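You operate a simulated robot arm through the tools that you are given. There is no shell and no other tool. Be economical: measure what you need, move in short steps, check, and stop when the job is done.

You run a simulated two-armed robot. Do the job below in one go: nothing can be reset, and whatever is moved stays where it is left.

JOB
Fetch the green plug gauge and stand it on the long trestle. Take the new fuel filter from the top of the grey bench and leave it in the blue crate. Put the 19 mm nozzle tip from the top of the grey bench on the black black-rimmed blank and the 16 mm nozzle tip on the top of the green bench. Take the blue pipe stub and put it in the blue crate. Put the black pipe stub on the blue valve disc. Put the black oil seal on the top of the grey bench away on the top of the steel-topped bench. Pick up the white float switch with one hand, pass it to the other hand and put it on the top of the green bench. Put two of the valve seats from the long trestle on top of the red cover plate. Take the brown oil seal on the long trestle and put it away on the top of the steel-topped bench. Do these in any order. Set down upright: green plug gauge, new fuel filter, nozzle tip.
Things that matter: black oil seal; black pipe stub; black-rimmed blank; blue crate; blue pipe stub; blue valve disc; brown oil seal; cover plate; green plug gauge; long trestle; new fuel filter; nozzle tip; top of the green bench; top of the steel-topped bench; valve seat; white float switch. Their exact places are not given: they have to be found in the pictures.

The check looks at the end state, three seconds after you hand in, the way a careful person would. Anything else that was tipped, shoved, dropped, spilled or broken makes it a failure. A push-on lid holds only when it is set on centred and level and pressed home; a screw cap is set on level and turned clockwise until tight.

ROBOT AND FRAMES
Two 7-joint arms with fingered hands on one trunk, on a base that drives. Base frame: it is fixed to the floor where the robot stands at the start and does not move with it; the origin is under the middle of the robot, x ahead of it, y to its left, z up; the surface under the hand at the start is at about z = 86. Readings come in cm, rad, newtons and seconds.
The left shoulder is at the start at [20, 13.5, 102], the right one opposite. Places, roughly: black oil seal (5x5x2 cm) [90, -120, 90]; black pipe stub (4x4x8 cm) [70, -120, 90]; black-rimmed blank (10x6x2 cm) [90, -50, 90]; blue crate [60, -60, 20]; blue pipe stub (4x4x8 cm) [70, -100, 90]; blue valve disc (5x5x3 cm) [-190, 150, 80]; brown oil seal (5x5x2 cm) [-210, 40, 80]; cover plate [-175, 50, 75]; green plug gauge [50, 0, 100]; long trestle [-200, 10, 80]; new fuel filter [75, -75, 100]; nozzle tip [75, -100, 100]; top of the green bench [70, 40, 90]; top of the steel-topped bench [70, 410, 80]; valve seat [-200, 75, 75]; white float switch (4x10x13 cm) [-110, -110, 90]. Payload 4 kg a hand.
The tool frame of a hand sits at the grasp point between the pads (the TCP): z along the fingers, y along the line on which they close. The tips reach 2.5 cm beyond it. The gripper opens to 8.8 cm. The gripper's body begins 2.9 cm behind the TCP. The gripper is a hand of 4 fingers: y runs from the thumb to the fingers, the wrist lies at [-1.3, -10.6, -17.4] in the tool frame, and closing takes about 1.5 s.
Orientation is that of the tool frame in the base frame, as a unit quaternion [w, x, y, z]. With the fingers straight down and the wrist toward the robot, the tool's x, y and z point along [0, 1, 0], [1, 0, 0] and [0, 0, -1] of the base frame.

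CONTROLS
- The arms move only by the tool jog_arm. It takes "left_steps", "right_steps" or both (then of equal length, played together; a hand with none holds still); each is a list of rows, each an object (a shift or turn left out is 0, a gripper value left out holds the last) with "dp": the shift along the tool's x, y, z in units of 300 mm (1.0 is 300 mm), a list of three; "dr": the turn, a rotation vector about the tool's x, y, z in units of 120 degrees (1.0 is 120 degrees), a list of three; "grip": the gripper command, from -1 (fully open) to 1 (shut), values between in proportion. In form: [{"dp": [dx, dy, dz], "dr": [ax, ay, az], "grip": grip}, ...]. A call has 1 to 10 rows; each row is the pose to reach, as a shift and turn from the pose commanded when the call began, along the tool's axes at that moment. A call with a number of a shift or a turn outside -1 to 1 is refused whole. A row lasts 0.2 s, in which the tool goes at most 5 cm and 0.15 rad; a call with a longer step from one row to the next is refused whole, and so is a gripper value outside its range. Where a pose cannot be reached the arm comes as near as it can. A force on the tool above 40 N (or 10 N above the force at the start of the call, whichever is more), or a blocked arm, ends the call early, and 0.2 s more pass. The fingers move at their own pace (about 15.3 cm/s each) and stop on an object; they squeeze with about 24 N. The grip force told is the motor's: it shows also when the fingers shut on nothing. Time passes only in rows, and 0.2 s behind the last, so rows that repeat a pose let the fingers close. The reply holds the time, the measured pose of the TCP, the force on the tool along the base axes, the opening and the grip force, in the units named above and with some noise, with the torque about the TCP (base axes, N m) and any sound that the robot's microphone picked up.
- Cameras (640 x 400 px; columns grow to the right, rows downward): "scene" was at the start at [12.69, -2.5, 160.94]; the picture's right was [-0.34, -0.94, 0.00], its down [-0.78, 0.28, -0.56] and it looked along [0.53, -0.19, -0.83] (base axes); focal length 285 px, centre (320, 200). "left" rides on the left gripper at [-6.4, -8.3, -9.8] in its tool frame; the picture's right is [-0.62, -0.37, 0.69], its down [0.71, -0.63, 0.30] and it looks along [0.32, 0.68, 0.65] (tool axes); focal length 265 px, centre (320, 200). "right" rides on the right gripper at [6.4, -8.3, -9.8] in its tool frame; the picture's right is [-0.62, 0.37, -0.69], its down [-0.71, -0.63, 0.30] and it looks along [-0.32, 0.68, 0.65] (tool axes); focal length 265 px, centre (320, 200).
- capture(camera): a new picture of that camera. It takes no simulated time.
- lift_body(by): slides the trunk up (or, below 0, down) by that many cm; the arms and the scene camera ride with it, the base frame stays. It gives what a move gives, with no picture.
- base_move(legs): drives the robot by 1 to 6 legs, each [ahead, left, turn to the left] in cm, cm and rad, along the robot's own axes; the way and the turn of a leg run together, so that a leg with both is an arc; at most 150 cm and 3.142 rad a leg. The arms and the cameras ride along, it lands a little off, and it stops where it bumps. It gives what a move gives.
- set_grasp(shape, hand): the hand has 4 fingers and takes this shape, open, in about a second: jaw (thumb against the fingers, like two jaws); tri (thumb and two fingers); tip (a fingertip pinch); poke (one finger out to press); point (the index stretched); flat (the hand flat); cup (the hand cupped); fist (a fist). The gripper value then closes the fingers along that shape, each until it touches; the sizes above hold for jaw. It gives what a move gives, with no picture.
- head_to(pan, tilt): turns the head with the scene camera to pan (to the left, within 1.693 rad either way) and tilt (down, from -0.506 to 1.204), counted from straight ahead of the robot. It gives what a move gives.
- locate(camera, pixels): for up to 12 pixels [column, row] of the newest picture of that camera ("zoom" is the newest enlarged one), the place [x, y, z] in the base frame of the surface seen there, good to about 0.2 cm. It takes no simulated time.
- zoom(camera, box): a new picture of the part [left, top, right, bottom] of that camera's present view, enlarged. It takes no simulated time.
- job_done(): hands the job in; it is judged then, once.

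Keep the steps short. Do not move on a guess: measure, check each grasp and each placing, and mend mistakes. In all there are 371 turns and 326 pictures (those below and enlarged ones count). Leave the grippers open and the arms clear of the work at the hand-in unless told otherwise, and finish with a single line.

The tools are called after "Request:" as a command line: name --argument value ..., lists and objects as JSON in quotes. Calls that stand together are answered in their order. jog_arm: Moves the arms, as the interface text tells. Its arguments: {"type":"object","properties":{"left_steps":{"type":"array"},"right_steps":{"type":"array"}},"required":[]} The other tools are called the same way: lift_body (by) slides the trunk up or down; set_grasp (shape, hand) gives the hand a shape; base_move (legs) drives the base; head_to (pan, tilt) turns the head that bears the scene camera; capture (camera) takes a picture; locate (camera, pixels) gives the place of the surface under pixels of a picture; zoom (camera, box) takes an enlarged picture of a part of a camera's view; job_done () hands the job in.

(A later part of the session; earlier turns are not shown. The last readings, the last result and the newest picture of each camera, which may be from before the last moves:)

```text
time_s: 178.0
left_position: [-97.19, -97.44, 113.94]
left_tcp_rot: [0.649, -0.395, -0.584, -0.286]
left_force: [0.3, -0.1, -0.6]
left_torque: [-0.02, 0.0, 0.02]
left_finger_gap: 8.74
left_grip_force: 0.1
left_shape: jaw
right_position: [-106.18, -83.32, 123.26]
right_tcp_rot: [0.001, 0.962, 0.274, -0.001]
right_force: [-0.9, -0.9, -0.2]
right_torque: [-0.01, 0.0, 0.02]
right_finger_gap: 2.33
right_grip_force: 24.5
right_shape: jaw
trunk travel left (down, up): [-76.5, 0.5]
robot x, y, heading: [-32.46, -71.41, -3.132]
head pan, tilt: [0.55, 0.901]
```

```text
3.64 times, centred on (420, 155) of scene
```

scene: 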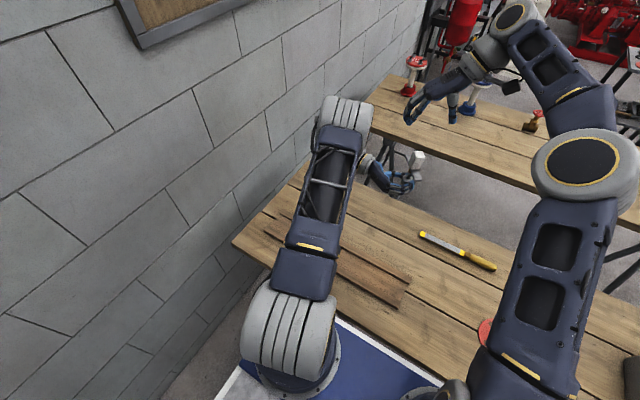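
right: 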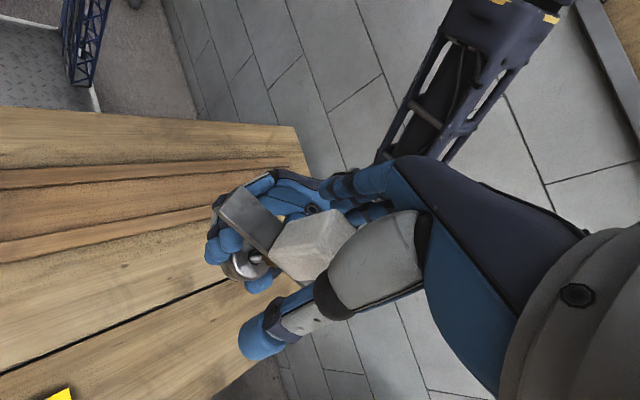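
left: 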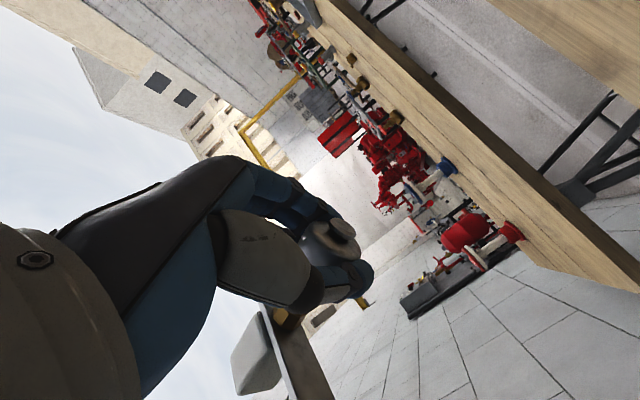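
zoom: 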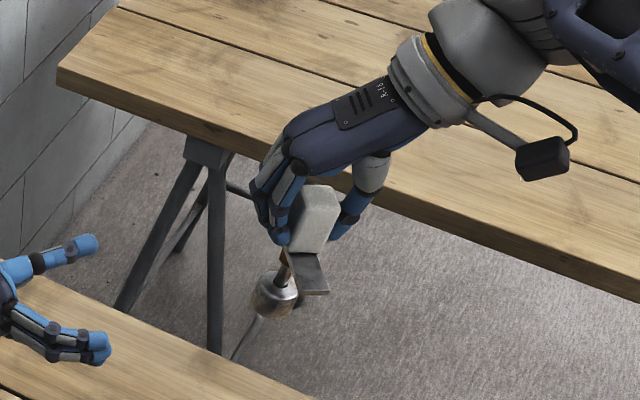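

Handover succeeded; axis vertical. Move the right hand back to its own side while the left unrolls.

Request:
jog_arm --left_steps '[{"dr": [0, 0, -0.04]}, {"dr": [0, 0, -0.083]}, {"dr": [0, 0, -0.083]}, {"dr": [0, 0, -0.083]}, {"dr": [0, 0, -0.083]}, {"dr": [0, 0, -0.083]}, {"dr": [0, 0, -0.083]}, {"dr": [0, 0, -0.083]}]' --right_steps '[{"dp": [0.08, -0.07, -0.06]}, {"dp": [0.16, -0.14, -0.12]}, {"dp": [0.26, -0.21, -0.18]}, {"dp": [0.36, -0.29, -0.24]}, {"dp": [0.46, -0.38, -0.267]}, {"dp": [0.56, -0.47, -0.267]}, {"dp": [0.67, -0.567, -0.267]}, {"dp": [0.67, -0.567, -0.267]}]'

Request:
jog_arm --left_steps '[{"dr": [0, -0.068, 0]}, {"dr": [0, -0.136, 0]}, {"dr": [0, -0.204, 0]}, {"dr": [0, -0.272, 0]}, {"dr": [0, -0.34, 0]}, {"dr": [0, -0.408, 0]}, {"dr": [0, -0.476, 0]}, {"dr": [0, -0.544, 0]}, {"dr": [0, -0.612, 0]}, {"dr": [0, -0.68, 0]}]' --right_steps '[{"dr": [0, 0, 0.06]}, {"dr": [0, 0, 0.12]}, {"dr": [0, 0, 0.18]}, {"dr": [0, 0, 0.24]}, {"dr": [0, 0, 0.3]}, {"dr": [0, 0, 0.36]}, {"dr": [0, 0, 0.42]}, {"dr": [0, 0, 0.48]}, {"dr": [0, 0, 0.54]}, {"dr": [0, 0, 0.6]}]'

Request:
capture --camera "scene"

```text
time_s: 179.8
left_position: [-97.21, -97.46, 113.78]
left_tcp_rot: [0.622, -0.342, -0.616, -0.341]
left_force: [-0.5, -0.1, -0.2]
left_torque: [-0.04, 0.04, 0.0]
left_finger_gap: 8.74
left_grip_force: 0.2
left_shape: jaw
right_position: [-98.09, -58.11, 131.15]
right_tcp_rot: [0.0, 0.962, 0.274, -0.001]
right_force: [0.2, 0.6, -1.7]
right_torque: [0.0, -0.02, 0.02]
right_finger_gap: 2.35
right_grip_force: 24.4
right_shape: jaw
trunk travel left (down, up): [-76.5, 0.5]
robot x, y, heading: [-32.91, -71.68, -3.13]
head pan, tilt: [0.55, 0.901]
```

```text
time_s: 182.0
left_position: [-97.14, -97.54, 113.9]
left_tcp_rot: [-0.067, 0.481, 0.874, 0.033]
left_force: [0.1, -0.3, -0.3]
left_torque: [0.01, 0.03, -0.01]
left_finger_gap: 8.79
left_grip_force: 0.1
left_shape: jaw
right_position: [-98.1, -58.34, 131.09]
right_tcp_rot: [0.001, 0.939, -0.345, 0.0]
right_force: [0.5, 0.3, -1.2]
right_torque: [0.01, 0.0, -0.06]
right_finger_gap: 2.34
right_grip_force: 23.9
right_shape: jaw
trunk travel left (down, up): [-76.5, 0.5]
robot x, y, heading: [-32.8, -71.85, -3.132]
head pan, tilt: [0.55, 0.901]
```

```text
209 pictures are left
```

scene: 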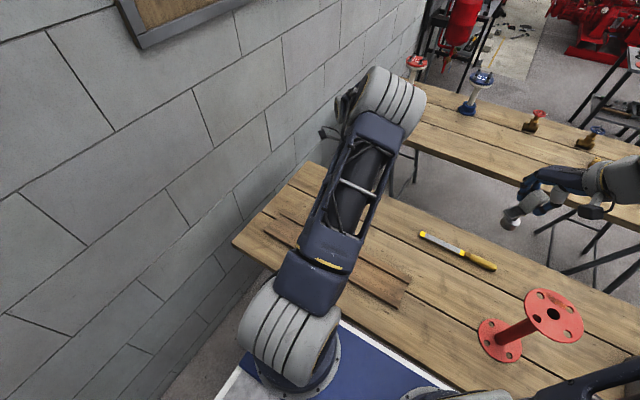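

Request:
jog_arm --left_steps '[{"dr": [0, -0.04, 0]}, {"dr": [0, -0.07, 0]}, {"dr": [0, -0.07, 0]}]' --right_steps '[{"dr": [0, 0, 0.06]}, {"dr": [0, 0, 0.12]}, {"dr": [0, 0, 0.18]}]'

Request:
jog_arm --left_steps '[{"dr": [0, 0, -0.065]}, {"dr": [0, 0, -0.13]}, {"dr": [0, 0, -0.195]}, {"dr": [0, 0, -0.26]}, {"dr": [0, 0, -0.325]}, {"dr": [0, 0, -0.39]}, {"dr": [0, 0, -0.455]}, {"dr": [0, 0, -0.52]}, {"dr": [0, 0, -0.585]}, {"dr": [0, 0, -0.65]}]' --right_steps '[{"dr": [0, 0, 0.05]}, {"dr": [0, 0, 0.1]}, {"dr": [0, 0, 0.15]}, {"dr": [0, 0, 0.2]}, {"dr": [0, 0, 0.232]}, {"dr": [0, 0, 0.232]}, {"dr": [0, 0, 0.232]}, {"dr": [0, 0, 0.232]}, {"dr": [0, 0, 0.232]}, {"dr": [0, 0, 0.232]}]'

Request:
jog_arm --left_steps '[{"dr": [0, 0, -0.065]}, {"dr": [0, 0, -0.13]}, {"dr": [0, 0, -0.195]}, {"dr": [0, 0, -0.26]}, {"dr": [0, 0, -0.325]}, {"dr": [0, 0, -0.39]}, {"dr": [0, 0, -0.455]}, {"dr": [0, 0, -0.52]}, {"dr": [0, 0, -0.583]}, {"dr": [0, 0, -0.583]}]'

Request:
capture --camera "scene"

```text
time_s: 182.8
left_position: [-97.14, -97.49, 113.7]
left_tcp_rot: [-0.003, 0.483, 0.876, -0.002]
left_force: [-0.6, -0.6, -0.1]
left_torque: [0.04, 0.01, -0.01]
left_finger_gap: 8.74
left_grip_force: 0.0
left_shape: jaw
right_position: [-98.09, -58.18, 131.15]
right_tcp_rot: [0.0, 0.858, -0.514, 0.0]
right_force: [-0.1, 0.2, -0.6]
right_torque: [0.0, 0.03, -0.01]
right_finger_gap: 2.34
right_grip_force: 24.0
right_shape: jaw
trunk travel left (down, up): [-76.5, 0.5]
robot x, y, heading: [-32.93, -71.68, -3.128]
head pan, tilt: [0.55, 0.901]
```

```text
time_s: 185.0
left_position: [-97.12, -97.37, 113.79]
left_tcp_rot: [-0.004, -0.177, 0.984, 0.001]
left_force: [0.8, 0.3, -0.2]
left_torque: [0.01, 0.0, 0.02]
left_finger_gap: 8.77
left_grip_force: 0.0
left_shape: jaw
right_position: [-98.07, -58.18, 131.26]
right_tcp_rot: [0.0, 0.71, -0.704, 0.0]
right_force: [1.0, 0.2, 0.1]
right_torque: [0.02, 0.0, 0.03]
right_finger_gap: 2.34
right_grip_force: 24.0
right_shape: jaw
trunk travel left (down, up): [-76.5, 0.5]
robot x, y, heading: [-32.73, -71.65, -3.133]
head pan, tilt: [0.55, 0.901]
```

```text
time_s: 187.2
left_position: [-97.11, -97.59, 113.79]
left_tcp_rot: [0.002, 0.709, -0.705, -0.002]
left_force: [-0.3, 0.0, 0.1]
left_torque: [-0.02, -0.05, 0.02]
left_finger_gap: 8.73
left_grip_force: 0.1
left_shape: jaw
right_position: [-98.04, -58.29, 131.29]
right_tcp_rot: [0.0, 0.709, -0.705, 0.001]
right_force: [0.5, -0.5, -1.8]
right_torque: [0.0, -0.02, -0.02]
right_finger_gap: 2.34
right_grip_force: 24.5
right_shape: jaw
trunk travel left (down, up): [-76.5, 0.5]
robot x, y, heading: [-32.83, -71.63, -3.127]
head pan, tilt: [0.55, 0.901]
```

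```text
208 pictures are left
```

scene: 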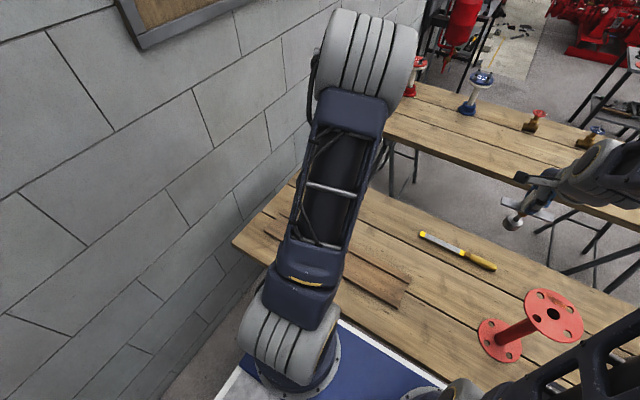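

Back off, drive to the green bench and turn around.

Request:
base_move --legs '[[-18, 0, 0], [0, -66, 0], [0, 0, -1.5708], [0, 0, -1.5708]]'

Request:
head_to --pan 0 --tilt 0.8

Request:
capture --camera "scene"

```text
time_s: 199.7
left_position: [49.6, 17.88, 113.81]
left_tcp_rot: [0.002, 0.717, 0.697, 0.002]
left_force: [1.0, -0.4, -0.4]
left_torque: [-0.01, -0.02, -0.05]
left_finger_gap: 8.77
left_grip_force: 0.0
left_shape: jaw
right_position: [49.25, -21.29, 131.19]
right_tcp_rot: [0.0, 0.715, 0.699, 0.0]
right_force: [0.6, 0.6, -1.2]
right_torque: [-0.01, -0.01, 0.0]
right_finger_gap: 2.33
right_grip_force: 23.6
right_shape: jaw
trunk travel left (down, up): [-76.5, 0.5]
robot x, y, heading: [-15.23, -5.87, -0.02]
head pan, tilt: [0.55, 0.901]
```

```text
time_s: 200.6
left_position: [49.6, 17.97, 113.77]
left_tcp_rot: [0.003, 0.716, 0.698, 0.002]
left_force: [-0.1, 0.3, 0.0]
left_torque: [0.01, -0.02, 0.05]
left_finger_gap: 8.75
left_grip_force: 0.1
left_shape: jaw
right_position: [49.23, -21.29, 131.09]
right_tcp_rot: [-0.001, 0.716, 0.698, 0.001]
right_force: [-0.8, 0.4, -1.2]
right_torque: [-0.02, 0.01, 0.04]
right_finger_gap: 2.29
right_grip_force: 24.1
right_shape: jaw
trunk travel left (down, up): [-76.5, 0.5]
robot x, y, heading: [-15.38, -5.81, -0.018]
head pan, tilt: [0.0, 0.799]
```

```text
207 pictures are left
```

scene: 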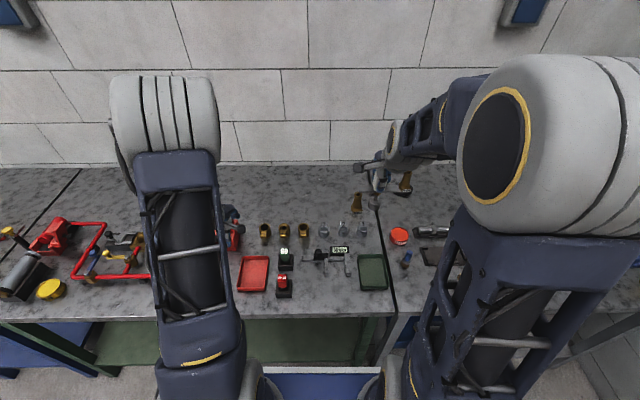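

Request:
locate --camera "scene" --pixels '[[320, 195], [290, 195], [325, 225], [303, 228], [287, 250], [287, 258], [283, 283], [356, 200], [343, 228], [265, 190], [320, 180]]'

Request:
zoom --camera "scene" --box '[220, 170, 400, 310]'

```text
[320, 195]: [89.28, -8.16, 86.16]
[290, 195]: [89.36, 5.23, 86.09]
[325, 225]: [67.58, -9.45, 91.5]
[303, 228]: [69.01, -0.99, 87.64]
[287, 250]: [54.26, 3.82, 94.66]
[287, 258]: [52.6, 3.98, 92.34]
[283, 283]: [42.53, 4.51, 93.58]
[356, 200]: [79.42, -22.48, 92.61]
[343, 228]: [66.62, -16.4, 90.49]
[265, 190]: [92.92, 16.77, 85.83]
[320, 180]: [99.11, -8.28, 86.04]
```

```text
2.86 times, centred on (310, 240) of scene
```

zoom: 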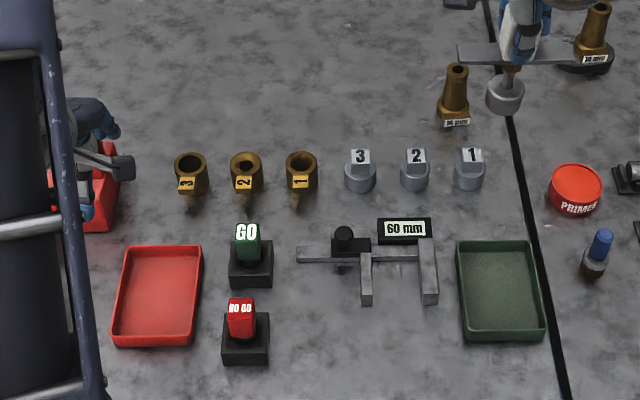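

Request:
jog_arm --left_steps '[{"dp": [0, 0, -0.12]}, {"dp": [0, 0, -0.25]}, {"dp": [0, 0, -0.35]}]'

Request:
base_move --legs '[[15, 0, 0.02]]'

Request:
jog_arm --right_steps '[{"dp": [0.1, 0.1, 0]}, {"dp": [0.2, 0.2, 0]}, {"dp": [0.3, 0.3, 0]}, {"dp": [0.4, 0.4, 0]}, {"dp": [0.5, 0.5, 0]}, {"dp": [0.58, 0.6, 0]}, {"dp": [0.58, 0.7, 0]}, {"dp": [0.58, 0.733, 0]}, {"dp": [0.58, 0.733, 0]}]'

Request:
capture --camera "right"

Request:
capture --camera "scene"

```text
time_s: 201.4
left_position: [49.53, 17.82, 124.24]
left_tcp_rot: [0.002, 0.716, 0.698, 0.002]
left_force: [-0.2, 0.5, -0.3]
left_torque: [0.0, -0.01, -0.02]
left_finger_gap: 8.78
left_grip_force: 0.1
left_shape: jaw
right_position: [49.24, -21.31, 131.17]
right_tcp_rot: [-0.001, 0.715, 0.699, 0.002]
right_force: [-0.1, -0.1, -1.0]
right_torque: [-0.01, 0.01, -0.01]
right_finger_gap: 2.33
right_grip_force: 24.4
right_shape: jaw
trunk travel left (down, up): [-76.5, 0.5]
robot x, y, heading: [-15.72, -5.83, -0.016]
head pan, tilt: [0.0, 0.799]
```

```text
time_s: 202.8
left_position: [64.28, 18.8, 124.36]
left_tcp_rot: [0.002, 0.71, 0.705, 0.003]
left_force: [-0.4, 0.6, 0.4]
left_torque: [-0.01, -0.01, -0.01]
left_finger_gap: 8.77
left_grip_force: 0.1
left_shape: jaw
right_position: [64.8, -20.29, 131.14]
right_tcp_rot: [0.0, 0.709, 0.705, 0.001]
right_force: [0.4, -0.2, -1.7]
right_torque: [-0.03, 0.01, -0.03]
right_finger_gap: 2.32
right_grip_force: 24.2
right_shape: jaw
trunk travel left (down, up): [-76.5, 0.5]
robot x, y, heading: [-0.06, -6.08, 0.002]
head pan, tilt: [0.0, 0.799]
```

```text
time_s: 204.8
left_position: [64.42, 18.98, 124.2]
left_tcp_rot: [0.002, 0.71, 0.704, 0.003]
left_force: [0.4, -0.6, 0.9]
left_torque: [0.0, -0.02, 0.01]
left_finger_gap: 8.75
left_grip_force: 0.0
left_shape: jaw
right_position: [86.89, -3.12, 131.22]
right_tcp_rot: [0.0, 0.709, 0.705, 0.0]
right_force: [1.4, 0.6, -0.5]
right_torque: [-0.02, 0.04, -0.02]
right_finger_gap: 2.31
right_grip_force: 24.2
right_shape: jaw
trunk travel left (down, up): [-76.5, 0.5]
robot x, y, heading: [0.03, -5.59, -0.002]
head pan, tilt: [0.0, 0.799]
```

```text
205 pictures are left
```

right: 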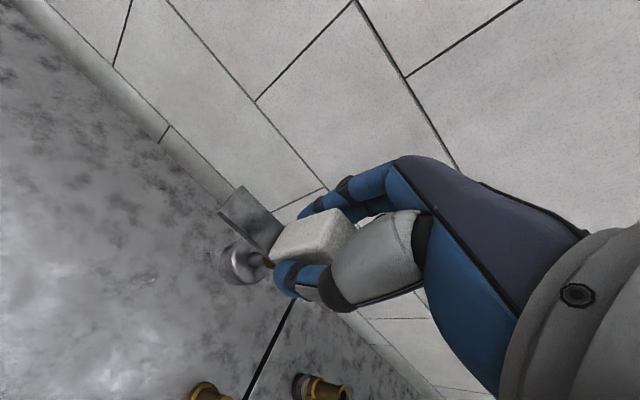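

```text
204 pictures are left
```

scene: 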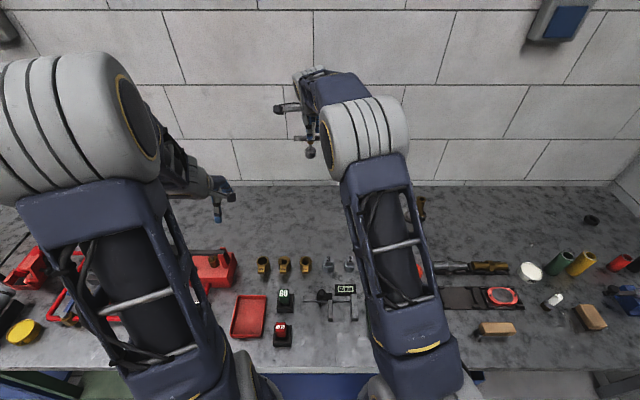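

Lower in two stages.

Request:
jog_arm --right_steps '[{"dp": [0, 0, 0.12]}, {"dp": [0, 0, 0.26]}, {"dp": [0, 0, 0.4]}, {"dp": [0, 0, 0.54]}, {"dp": [0, 0, 0.68]}, {"dp": [0, 0, 0.82]}, {"dp": [0, 0, 0.95]}, {"dp": [0, 0, 0.95]}]'

Request:
zoom --camera "scene" --box '[240, 160, 380, 260]'

Request:
capture --camera "right"

```text
time_s: 206.6
left_position: [64.46, 18.94, 124.31]
left_tcp_rot: [0.003, 0.71, 0.704, 0.002]
left_force: [0.0, -1.2, 0.5]
left_torque: [0.01, 0.0, -0.03]
left_finger_gap: 8.74
left_grip_force: 0.1
left_shape: jaw
right_position: [87.0, -2.86, 102.61]
right_tcp_rot: [0.0, 0.709, 0.705, 0.0]
right_force: [0.9, -0.1, -1.4]
right_torque: [-0.01, -0.03, 0.0]
right_finger_gap: 2.33
right_grip_force: 24.0
right_shape: jaw
trunk travel left (down, up): [-76.5, 0.5]
robot x, y, heading: [-0.35, -6.02, -0.001]
head pan, tilt: [0.0, 0.799]
```

```text
4.00 times, centred on (310, 210) of scene
```

zoom: 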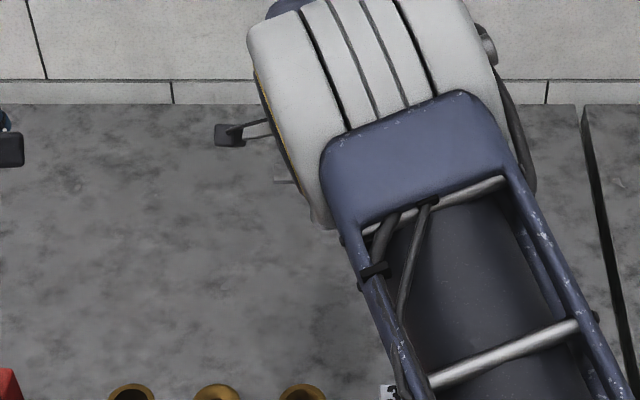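

```text
202 pictures are left
```

right: 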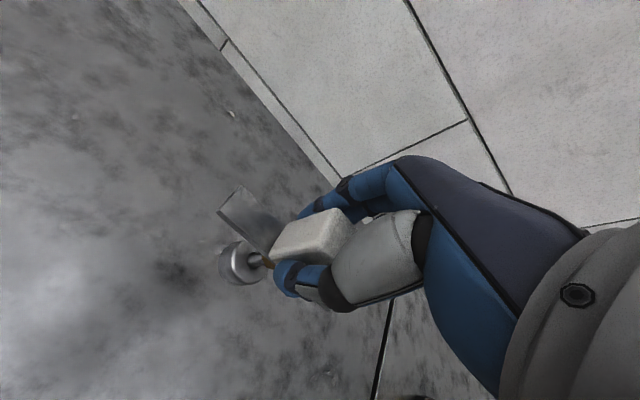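

Request:
jog_arm --right_steps '[{"dp": [0, 0, 0.07]}, {"dp": [0, 0, 0.13]}, {"dp": [0, 0, 0.165]}, {"dp": [0, 0, 0.175]}, {"dp": [0, 0, 0.18]}]'

Request:
capture --camera "right"

```text
time_s: 207.8
left_position: [64.35, 18.89, 124.21]
left_tcp_rot: [0.002, 0.711, 0.703, 0.002]
left_force: [1.0, -0.2, 0.3]
left_torque: [0.01, 0.01, 0.02]
left_finger_gap: 8.75
left_grip_force: 0.0
left_shape: jaw
right_position: [86.91, -2.85, 97.3]
right_tcp_rot: [-0.001, 0.709, 0.705, 0.001]
right_force: [-0.6, 0.1, -1.9]
right_torque: [0.02, -0.01, -0.01]
right_finger_gap: 2.3
right_grip_force: 23.6
right_shape: jaw
trunk travel left (down, up): [-76.5, 0.5]
robot x, y, heading: [0.02, -5.71, -0.001]
head pan, tilt: [0.0, 0.799]
```

```text
201 pictures are left
```

right: 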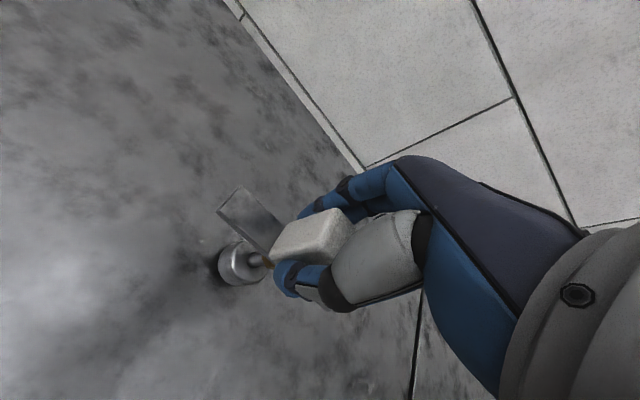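

Foot nearly touching. Creep down until contact shows.

Request:
jog_arm --right_steps '[{"dp": [0, 0, 0.006]}, {"dp": [0, 0, 0.012]}, {"dp": [0, 0, 0.012]}]'

Request:
locate --camera "right" --pixels '[[228, 275], [238, 268], [215, 275], [212, 262], [255, 215], [230, 200], [300, 240]]'

```text
time_s: 208.6
left_position: [64.23, 18.84, 124.2]
left_tcp_rot: [0.003, 0.711, 0.704, 0.002]
left_force: [1.4, 0.5, -0.3]
left_torque: [0.02, 0.01, 0.01]
left_finger_gap: 8.77
left_grip_force: 0.0
left_shape: jaw
right_position: [86.86, -2.99, 97.13]
right_tcp_rot: [0.0, 0.709, 0.705, 0.002]
right_force: [0.4, 1.6, 5.8]
right_torque: [-0.02, -0.02, -0.03]
right_finger_gap: 2.38
right_grip_force: 23.5
right_shape: jaw
trunk travel left (down, up): [-76.5, 0.5]
robot x, y, heading: [-0.49, -5.82, -0.001]
head pan, tilt: [0.0, 0.799]
```

```text
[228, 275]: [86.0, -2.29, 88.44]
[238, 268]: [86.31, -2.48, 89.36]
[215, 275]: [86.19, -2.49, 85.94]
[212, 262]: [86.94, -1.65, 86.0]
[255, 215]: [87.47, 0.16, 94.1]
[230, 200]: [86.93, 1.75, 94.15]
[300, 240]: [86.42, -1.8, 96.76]
```

Contact (force +5.8 N). Release and rise.

Request:
jog_arm --right_steps '[{"grip": -1}, {}, {}, {}, {"dp": [0, 0, -0.08]}, {"dp": [0, 0, -0.2]}, {"dp": [0, 0, -0.34]}, {"dp": [0, 0, -0.48]}, {"dp": [0, 0, -0.62]}, {"dp": [0, 0, -0.7]}]'

Request:
capture --camera "right"

```text
time_s: 210.8
left_position: [64.41, 18.82, 124.26]
left_tcp_rot: [0.003, 0.71, 0.704, 0.003]
left_force: [-0.7, -0.2, 0.3]
left_torque: [0.02, -0.01, -0.03]
left_finger_gap: 8.76
left_grip_force: 0.1
left_shape: jaw
right_position: [87.04, -3.04, 118.01]
right_tcp_rot: [0.0, 0.709, 0.706, 0.0]
right_force: [0.9, -0.4, -0.6]
right_torque: [-0.02, 0.0, 0.0]
right_finger_gap: 8.78
right_grip_force: 0.1
right_shape: jaw
trunk travel left (down, up): [-76.5, 0.5]
robot x, y, heading: [-0.13, -5.71, -0.003]
head pan, tilt: [0.0, 0.799]
```

```text
200 pictures are left
```

right: 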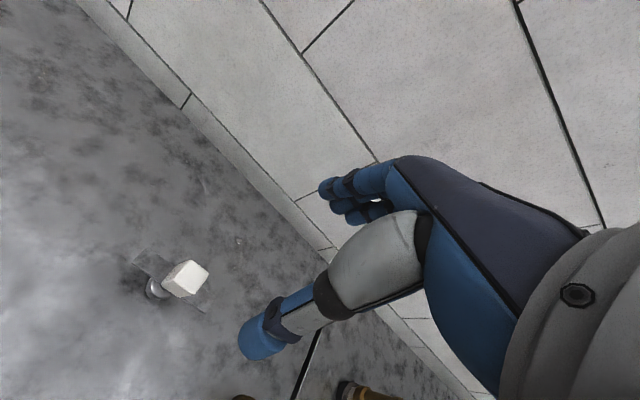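

Float switch stands on the green bench. Pull the right hand back, back up the base 12 cm and look at the green gauge.

Request:
jog_arm --right_steps '[{"dp": [0, -0.12, -0.05]}, {"dp": [0, -0.26, -0.1]}, {"dp": [0, -0.4, -0.15]}, {"dp": [-0.1, -0.54, -0.15]}, {"dp": [-0.2, -0.68, -0.15]}, {"dp": [-0.3, -0.8, -0.15]}]'

Request:
base_move --legs '[[-14, 0, 0]]'

Request:
capture --camera "scene"

Request:
zoom --camera "scene" --box '[260, 230, 330, 310]'

Request:
capture --camera "left"

```text
refused: row 4 steps farther than a row can; nothing moved
```

```text
time_s: 212.1
left_position: [50.39, 18.93, 124.23]
left_tcp_rot: [0.003, 0.711, 0.703, 0.002]
left_force: [1.1, -0.5, 0.7]
left_torque: [0.02, -0.03, 0.01]
left_finger_gap: 8.79
left_grip_force: 0.2
left_shape: jaw
right_position: [72.9, -2.92, 117.98]
right_tcp_rot: [-0.001, 0.709, 0.705, 0.001]
right_force: [-0.5, -0.4, 0.3]
right_torque: [0.02, 0.02, 0.0]
right_finger_gap: 8.78
right_grip_force: 0.0
right_shape: jaw
trunk travel left (down, up): [-76.5, 0.5]
robot x, y, heading: [-13.83, -6.09, -0.002]
head pan, tilt: [0.0, 0.799]
```

```text
199 pictures are left
```

scene: 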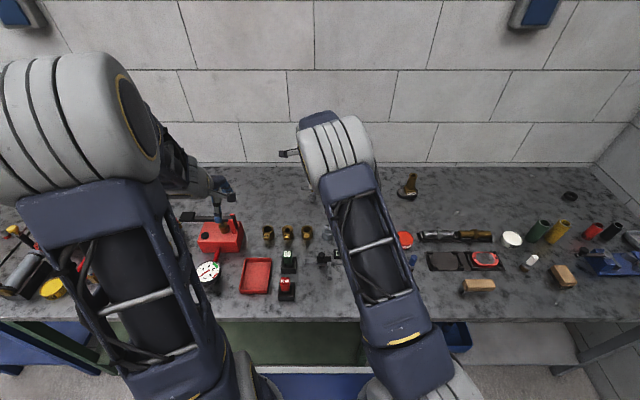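

```text
5.00 times, centred on (295, 270) of scene
```

zoom: 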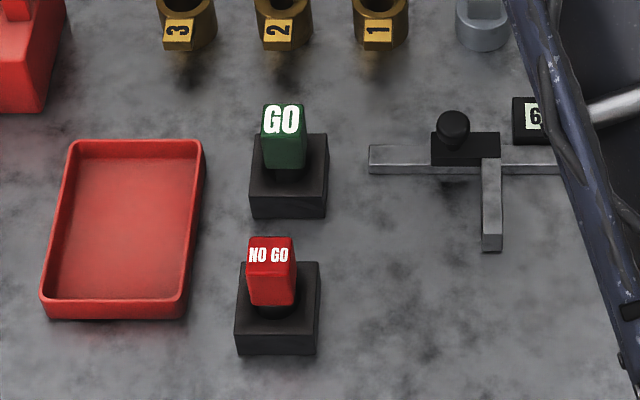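

```text
197 pictures are left
```

left: 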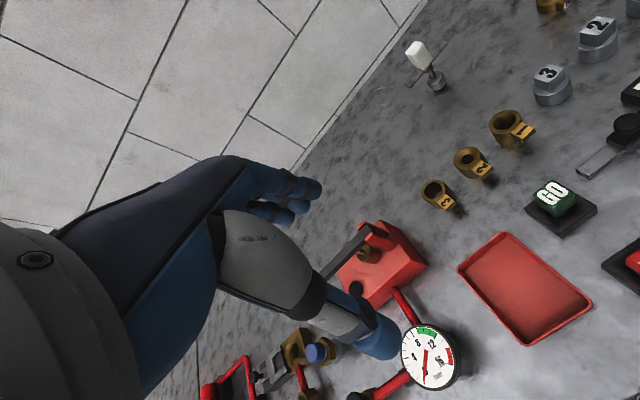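

Request:
jog_arm --right_steps '[{"dp": [0, -0.12, -0.05]}, {"dp": [-0.05, -0.24, -0.1]}, {"dp": [-0.12, -0.36, -0.15]}, {"dp": [-0.22, -0.46, -0.15]}, {"dp": [-0.32, -0.56, -0.15]}, {"dp": [-0.42, -0.66, -0.15]}, {"dp": [-0.52, -0.7, -0.15]}, {"dp": [-0.62, -0.7, -0.15]}]'

Request:
zoom --camera "left" --box '[500, 150, 620, 260]'

Request:
locate --camera "left" --pixels '[[553, 190], [540, 195], [568, 195], [550, 180], [552, 205], [565, 208], [545, 212], [590, 215], [535, 215]]'

```text
time_s: 213.9
left_position: [50.31, 18.98, 124.21]
left_tcp_rot: [0.003, 0.71, 0.704, 0.003]
left_force: [0.8, -0.1, -0.5]
left_torque: [-0.03, -0.04, 0.0]
left_finger_gap: 8.77
left_grip_force: 0.0
left_shape: jaw
right_position: [51.72, -21.29, 122.47]
right_tcp_rot: [-0.001, 0.708, 0.706, 0.001]
right_force: [0.3, 0.2, -1.4]
right_torque: [-0.05, 0.03, 0.02]
right_finger_gap: 8.76
right_grip_force: 0.0
right_shape: jaw
trunk travel left (down, up): [-76.5, 0.5]
robot x, y, heading: [-14.06, -5.69, -0.001]
head pan, tilt: [0.0, 0.799]
```

```text
3.64 times, centred on (560, 205) of left
```

zoom: 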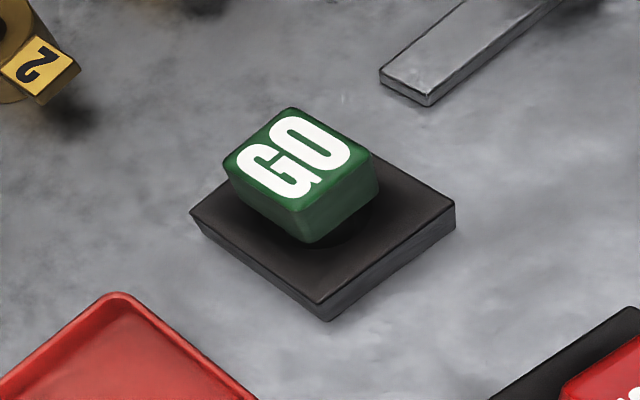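

```text
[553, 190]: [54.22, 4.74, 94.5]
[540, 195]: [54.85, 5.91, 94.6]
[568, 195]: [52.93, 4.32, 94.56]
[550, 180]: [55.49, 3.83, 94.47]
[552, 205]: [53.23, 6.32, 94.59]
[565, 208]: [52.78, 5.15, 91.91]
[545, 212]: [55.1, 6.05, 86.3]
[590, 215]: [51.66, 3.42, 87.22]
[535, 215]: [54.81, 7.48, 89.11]
```

Green handle centre ≈[54.1,4.9], top z 94.5. Move the left hand above it.

Request:
jog_arm --left_steps '[{"dp": [-0.1, 0.03, 0]}, {"dp": [-0.2, 0.06, 0.05]}, {"dp": [-0.3, 0.09, 0.14]}, {"dp": [-0.4, 0.12, 0.25]}, {"dp": [-0.47, 0.127, 0.36]}, {"dp": [-0.47, 0.127, 0.473]}, {"dp": [-0.47, 0.127, 0.473]}]'

Request:
capture --camera "left"

Request:
locate --camera "left" --pixels '[[425, 268], [440, 270], [425, 285], [410, 270], [428, 255]]'

```text
time_s: 215.5
left_position: [54.35, 4.84, 110.2]
left_tcp_rot: [0.002, 0.71, 0.704, 0.003]
left_force: [-1.0, 1.3, -0.4]
left_torque: [0.04, 0.04, 0.01]
left_finger_gap: 8.77
left_grip_force: 0.2
left_shape: jaw
right_position: [51.84, -21.37, 122.45]
right_tcp_rot: [-0.001, 0.709, 0.705, 0.002]
right_force: [-0.6, -0.1, 0.2]
right_torque: [0.03, -0.01, -0.01]
right_finger_gap: 8.76
right_grip_force: 0.0
right_shape: jaw
trunk travel left (down, up): [-76.5, 0.5]
robot x, y, heading: [-14.6, -5.75, -0.0]
head pan, tilt: [0.0, 0.799]
```

```text
195 pictures are left
```

left: 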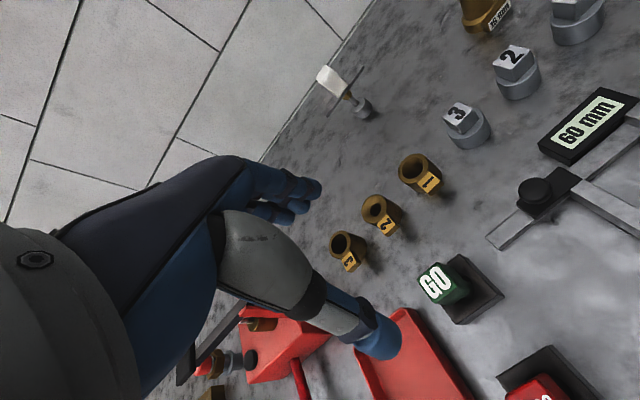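

```text
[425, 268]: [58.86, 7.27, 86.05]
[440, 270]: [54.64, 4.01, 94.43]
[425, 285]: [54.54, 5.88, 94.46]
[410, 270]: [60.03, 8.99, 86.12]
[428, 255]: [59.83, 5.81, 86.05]
```

Request:
jog_arm --left_steps '[{"dp": [0, -0.006, 0.14]}, {"dp": [0, -0.008, 0.28]}, {"dp": [0, -0.008, 0.42]}, {"dp": [0, -0.008, 0.53]}, {"dp": [0, -0.008, 0.58]}, {"dp": [0, -0.008, 0.58]}, {"dp": [0, -0.008, 0.58]}]'

Request:
capture --camera "left"

```text
time_s: 217.1
left_position: [54.15, 4.74, 92.66]
left_tcp_rot: [0.002, 0.711, 0.703, 0.002]
left_force: [0.9, -0.2, 1.1]
left_torque: [-0.02, 0.0, 0.03]
left_finger_gap: 8.79
left_grip_force: 0.1
left_shape: jaw
right_position: [51.83, -21.41, 122.36]
right_tcp_rot: [0.0, 0.709, 0.705, 0.001]
right_force: [0.2, 0.4, -0.4]
right_torque: [-0.03, -0.01, -0.01]
right_finger_gap: 8.77
right_grip_force: 0.1
right_shape: jaw
trunk travel left (down, up): [-76.5, 0.5]
robot x, y, heading: [-14.14, -6.26, -0.004]
head pan, tilt: [0.0, 0.799]
```

```text
194 pictures are left
```

left: 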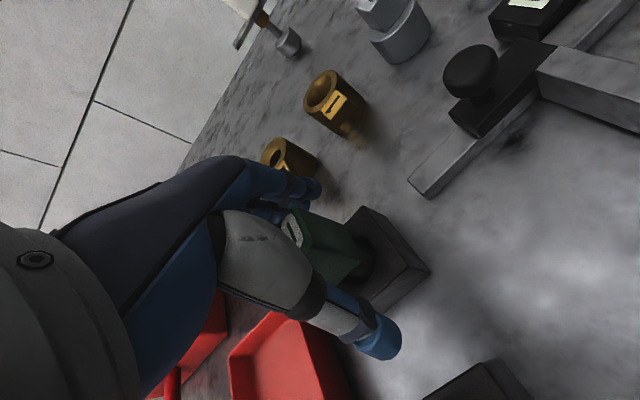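

Handle is between the fingers. Close, then lift gently.

Request:
jog_arm --left_steps '[{"grip": -0.2}, {"grip": 0.3}, {"grip": 1}, {}, {}, {}, {}, {}]'

Request:
jog_arm --left_steps '[{"dp": [0, 0, -0.02]}, {"dp": [0, 0, -0.05]}, {"dp": [0, 0, -0.1]}, {"dp": [0, 0, -0.18]}, {"dp": [0, 0, -0.28]}, {"dp": [0, 0, -0.4]}, {"dp": [0, 0, -0.5]}]'

Request:
capture --camera "left"

Request:
capture --camera "scene"

```text
time_s: 218.9
left_position: [54.14, 4.8, 92.63]
left_tcp_rot: [0.003, 0.71, 0.704, 0.002]
left_force: [-0.4, 0.9, 0.7]
left_torque: [0.01, 0.03, -0.01]
left_finger_gap: 2.32
left_grip_force: 24.6
left_shape: jaw
right_position: [51.89, -21.45, 122.44]
right_tcp_rot: [-0.001, 0.709, 0.705, 0.001]
right_force: [-0.2, -0.4, -0.3]
right_torque: [0.03, -0.02, 0.01]
right_finger_gap: 8.77
right_grip_force: 0.1
right_shape: jaw
trunk travel left (down, up): [-76.5, 0.5]
robot x, y, heading: [-13.91, -5.52, 0.001]
head pan, tilt: [0.0, 0.799]
```

```text
time_s: 220.5
left_position: [53.83, 4.69, 107.69]
left_tcp_rot: [0.002, 0.711, 0.704, 0.002]
left_force: [0.3, -0.2, -2.5]
left_torque: [0.0, 0.02, -0.02]
left_finger_gap: 2.33
left_grip_force: 24.0
left_shape: jaw
right_position: [51.79, -21.43, 122.37]
right_tcp_rot: [-0.001, 0.708, 0.706, 0.0]
right_force: [0.3, 0.1, 0.0]
right_torque: [0.0, 0.03, 0.01]
right_finger_gap: 8.79
right_grip_force: 0.2
right_shape: jaw
trunk travel left (down, up): [-76.5, 0.5]
robot x, y, heading: [-14.13, -5.87, -0.001]
head pan, tilt: [0.0, 0.799]
```

```text
193 pictures are left
```

left: 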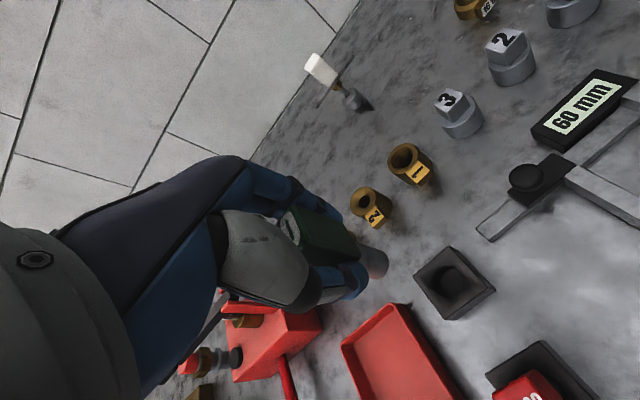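

```text
192 pictures are left
```

scene: 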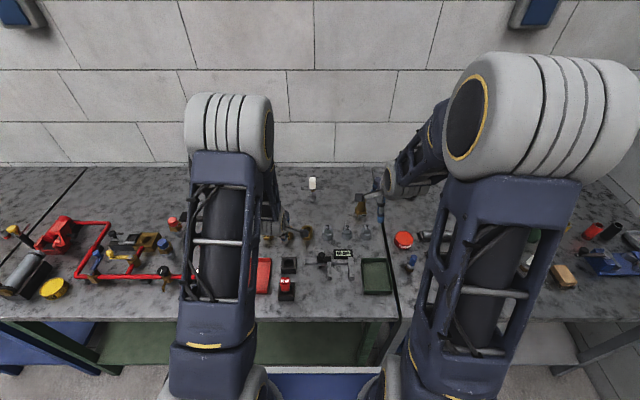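

Gauge is out of its holder. Raise it and go for the black pipe stub with the right hand.

Request:
locate --camera "left" --pixels '[[378, 262], [385, 265], [375, 275], [370, 250], [355, 240]]'

Request:
jog_arm --left_steps '[{"dp": [0, 0, -0.14]}, {"dp": [0, 0, -0.28]}, {"dp": [0, 0, -0.4]}]'

Request:
base_move --legs '[[0, -68, 0], [14, 0, 0]]'

Request:
capture --camera "right"

```text
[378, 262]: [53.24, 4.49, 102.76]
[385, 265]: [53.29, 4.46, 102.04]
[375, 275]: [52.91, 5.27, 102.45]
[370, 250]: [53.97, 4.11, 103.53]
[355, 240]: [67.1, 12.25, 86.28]
```

```text
time_s: 221.3
left_position: [53.89, 4.8, 119.54]
left_tcp_rot: [0.001, 0.71, 0.705, 0.002]
left_force: [0.2, 0.5, -1.8]
left_torque: [-0.03, -0.02, 0.0]
left_finger_gap: 2.3
left_grip_force: 23.9
left_shape: jaw
right_position: [51.92, -21.37, 122.48]
right_tcp_rot: [-0.001, 0.709, 0.705, 0.0]
right_force: [-0.2, 0.0, 0.1]
right_torque: [-0.02, -0.02, 0.01]
right_finger_gap: 8.76
right_grip_force: 0.1
right_shape: jaw
trunk travel left (down, up): [-76.5, 0.5]
robot x, y, heading: [-14.46, -5.9, -0.003]
head pan, tilt: [0.0, 0.799]
```

```text
time_s: 226.0
left_position: [67.64, -63.6, 119.68]
left_tcp_rot: [0.002, 0.712, 0.702, 0.003]
left_force: [-0.2, -0.7, -2.3]
left_torque: [-0.01, 0.03, 0.01]
left_finger_gap: 2.32
left_grip_force: 24.0
left_shape: jaw
right_position: [65.61, -89.97, 122.46]
right_tcp_rot: [-0.001, 0.711, 0.703, 0.0]
right_force: [0.8, -1.6, 0.6]
right_torque: [-0.02, -0.02, 0.02]
right_finger_gap: 8.78
right_grip_force: 0.1
right_shape: jaw
trunk travel left (down, up): [-76.5, 0.5]
robot x, y, heading: [-0.44, -73.96, -0.005]
head pan, tilt: [0.0, 0.799]
```

```text
191 pictures are left
```

right: 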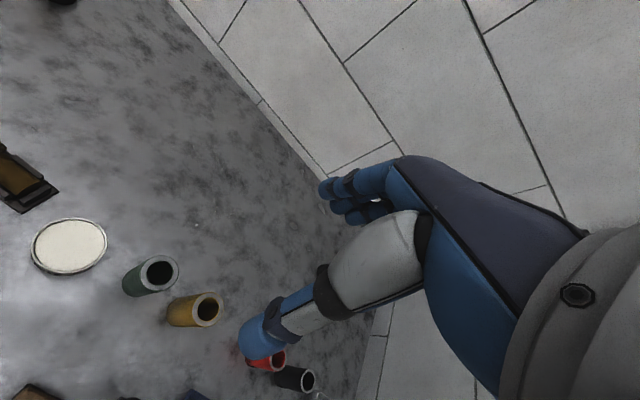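

Request:
jog_arm --right_steps '[{"dp": [-0.14, 0.01, 0.03]}, {"dp": [-0.28, 0.03, 0.06]}, {"dp": [-0.42, 0.05, 0.1]}, {"dp": [-0.56, 0.06, 0.15]}, {"dp": [-0.7, 0.07, 0.2]}, {"dp": [-0.83, 0.08, 0.28]}, {"dp": [-0.94, 0.08, 0.35]}, {"dp": [-0.94, 0.08, 0.35]}]'

Request:
capture --camera "right"

```text
time_s: 227.8
left_position: [67.69, -63.56, 119.73]
left_tcp_rot: [0.003, 0.712, 0.702, 0.002]
left_force: [0.0, 0.1, -2.6]
left_torque: [-0.01, 0.02, 0.02]
left_finger_gap: 2.31
left_grip_force: 23.8
left_shape: jaw
right_position: [67.65, -118.02, 111.86]
right_tcp_rot: [0.0, 0.71, 0.704, 0.001]
right_force: [1.0, -0.1, 0.8]
right_torque: [0.03, 0.0, 0.02]
right_finger_gap: 8.77
right_grip_force: 0.1
right_shape: jaw
trunk travel left (down, up): [-76.5, 0.5]
robot x, y, heading: [-0.38, -73.75, -0.012]
head pan, tilt: [0.0, 0.799]
```

```text
190 pictures are left
```

right: 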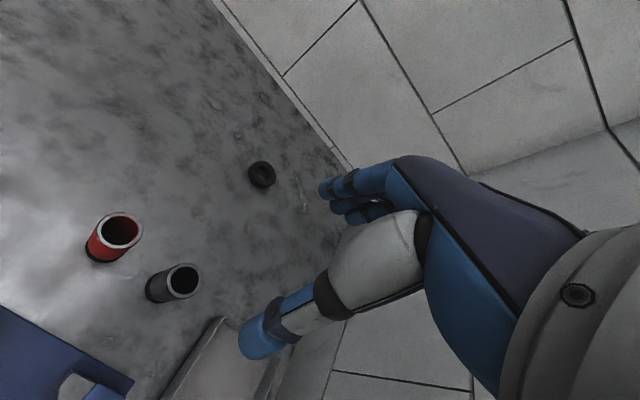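

Request:
locate --camera "right" --pixels '[[183, 264], [199, 283], [175, 297], [170, 280], [150, 285], [195, 270], [262, 163], [262, 187], [275, 175], [249, 175]]'

```text
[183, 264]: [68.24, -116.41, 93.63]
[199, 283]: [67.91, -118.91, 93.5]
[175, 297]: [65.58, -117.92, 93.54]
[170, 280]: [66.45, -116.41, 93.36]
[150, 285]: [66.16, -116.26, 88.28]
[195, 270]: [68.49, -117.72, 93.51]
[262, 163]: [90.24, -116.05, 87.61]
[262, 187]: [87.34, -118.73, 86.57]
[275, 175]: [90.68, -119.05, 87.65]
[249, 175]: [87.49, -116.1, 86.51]
```

Request:
jog_arm --right_steps '[{"dp": [0.017, -0.018, 0.14]}, {"dp": [0.017, -0.018, 0.28]}, {"dp": [0.017, -0.018, 0.42]}, {"dp": [0.017, -0.018, 0.55]}, {"dp": [0.017, -0.018, 0.65]}, {"dp": [0.017, -0.018, 0.689]}, {"dp": [0.017, -0.018, 0.689]}]'

Request:
capture --camera "right"

```text
time_s: 229.4
left_position: [67.66, -63.7, 119.55]
left_tcp_rot: [0.001, 0.712, 0.702, 0.002]
left_force: [-0.6, -0.8, -2.4]
left_torque: [-0.02, 0.02, 0.01]
left_finger_gap: 2.34
left_grip_force: 24.1
left_shape: jaw
right_position: [67.14, -117.41, 91.16]
right_tcp_rot: [-0.001, 0.711, 0.704, 0.001]
right_force: [-0.1, 0.2, -0.1]
right_torque: [-0.02, 0.0, -0.01]
right_finger_gap: 8.78
right_grip_force: 0.2
right_shape: jaw
trunk travel left (down, up): [-76.5, 0.5]
robot x, y, heading: [-0.51, -74.02, -0.005]
head pan, tilt: [0.0, 0.799]
```

```text
189 pictures are left
```

right: 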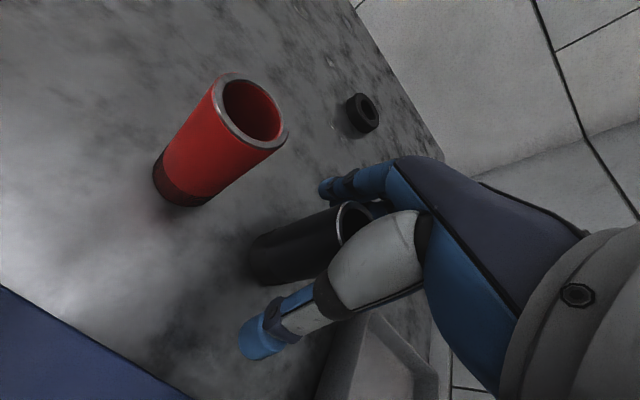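

Request:
jog_arm --right_steps '[{"grip": -0.2}, {"grip": 0.3}, {"grip": 1}, {}, {}, {}, {}, {}]'

Request:
jog_arm --right_steps '[{"dp": [0, 0, -0.04]}, {"dp": [0, 0, -0.12]}, {"dp": [0, 0, -0.25]}, {"dp": [0, 0, -0.4]}, {"dp": [0, 0, -0.55]}, {"dp": [0, 0, -0.7]}, {"dp": [0, 0, -0.85]}, {"dp": [0, 0, -0.95]}]'

Request:
capture --camera "right"

```text
time_s: 231.2
left_position: [67.65, -63.63, 119.61]
left_tcp_rot: [0.002, 0.712, 0.702, 0.002]
left_force: [-0.4, -0.1, -2.6]
left_torque: [-0.01, 0.01, 0.01]
left_finger_gap: 2.34
left_grip_force: 24.1
left_shape: jaw
right_position: [67.04, -117.4, 91.24]
right_tcp_rot: [0.0, 0.711, 0.704, 0.0]
right_force: [0.0, 0.3, -0.6]
right_torque: [-0.01, 0.02, 0.0]
right_finger_gap: 2.67
right_grip_force: 24.3
right_shape: jaw
trunk travel left (down, up): [-76.5, 0.5]
robot x, y, heading: [-0.2, -74.11, -0.007]
head pan, tilt: [0.0, 0.799]
```

```text
time_s: 233.0
left_position: [67.61, -63.77, 119.48]
left_tcp_rot: [0.003, 0.712, 0.703, 0.003]
left_force: [-0.2, -0.4, -2.2]
left_torque: [-0.02, 0.03, 0.0]
left_finger_gap: 2.32
left_grip_force: 24.0
left_shape: jaw
right_position: [67.18, -117.46, 119.68]
right_tcp_rot: [-0.002, 0.711, 0.704, 0.001]
right_force: [0.2, 0.5, -2.4]
right_torque: [-0.01, 0.01, 0.0]
right_finger_gap: 2.66
right_grip_force: 23.5
right_shape: jaw
trunk travel left (down, up): [-76.5, 0.5]
robot x, y, heading: [-0.33, -73.84, -0.004]
head pan, tilt: [0.0, 0.799]
```

```text
188 pictures are left
```

right: 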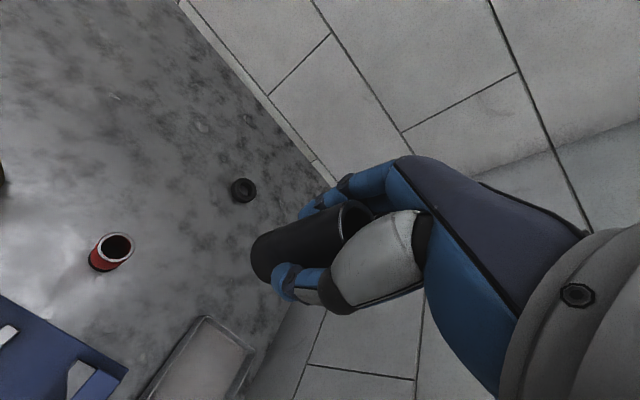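

Pipe stub held. Back off, turn left to face along the aisle, and drive toward +y.

Request:
base_move --legs '[[-20, 0, 0], [0, 0, 1.5708], [120, 0, 0]]'

Request:
head_to --pan 0.5 --tilt 0.5

Request:
capture --camera "scene"

```text
time_s: 244.2
left_position: [-32.73, 114.05, 119.65]
left_tcp_rot: [0.0, -0.002, 1.0, 0.004]
left_force: [-0.3, 0.2, -2.2]
left_torque: [-0.02, 0.0, 0.03]
left_finger_gap: 2.3
left_grip_force: 23.9
left_shape: jaw
right_position: [21.16, 114.46, 119.68]
right_tcp_rot: [-0.002, -0.003, 1.0, 0.0]
right_force: [0.7, 0.7, -2.6]
right_torque: [0.01, -0.02, -0.03]
right_finger_gap: 2.63
right_grip_force: 24.2
right_shape: jaw
trunk travel left (down, up): [-76.5, 0.5]
robot x, y, heading: [-20.94, 46.56, 1.58]
head pan, tilt: [0.0, 0.799]
```

```text
time_s: 245.1
left_position: [-32.63, 114.22, 119.67]
left_tcp_rot: [0.001, -0.002, 1.0, 0.004]
left_force: [-0.2, -0.2, -2.6]
left_torque: [-0.01, -0.02, 0.0]
left_finger_gap: 2.31
left_grip_force: 23.7
left_shape: jaw
right_position: [21.24, 114.33, 119.65]
right_tcp_rot: [-0.001, -0.002, 1.0, 0.0]
right_force: [0.7, -0.3, -2.8]
right_torque: [0.03, 0.0, -0.02]
right_finger_gap: 2.62
right_grip_force: 24.0
right_shape: jaw
trunk travel left (down, up): [-76.5, 0.5]
robot x, y, heading: [-21.0, 46.53, 1.585]
head pan, tilt: [0.499, 0.499]
```

```text
187 pictures are left
```

scene: 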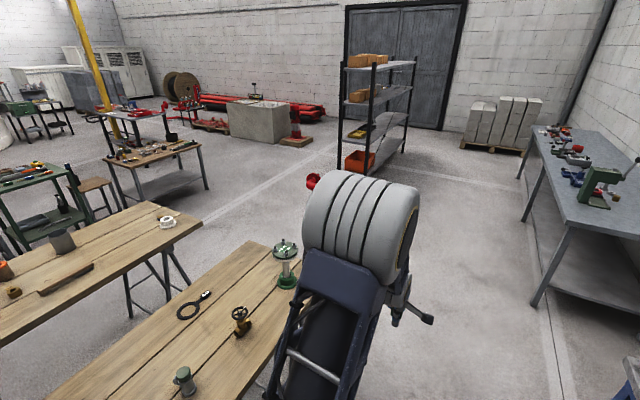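

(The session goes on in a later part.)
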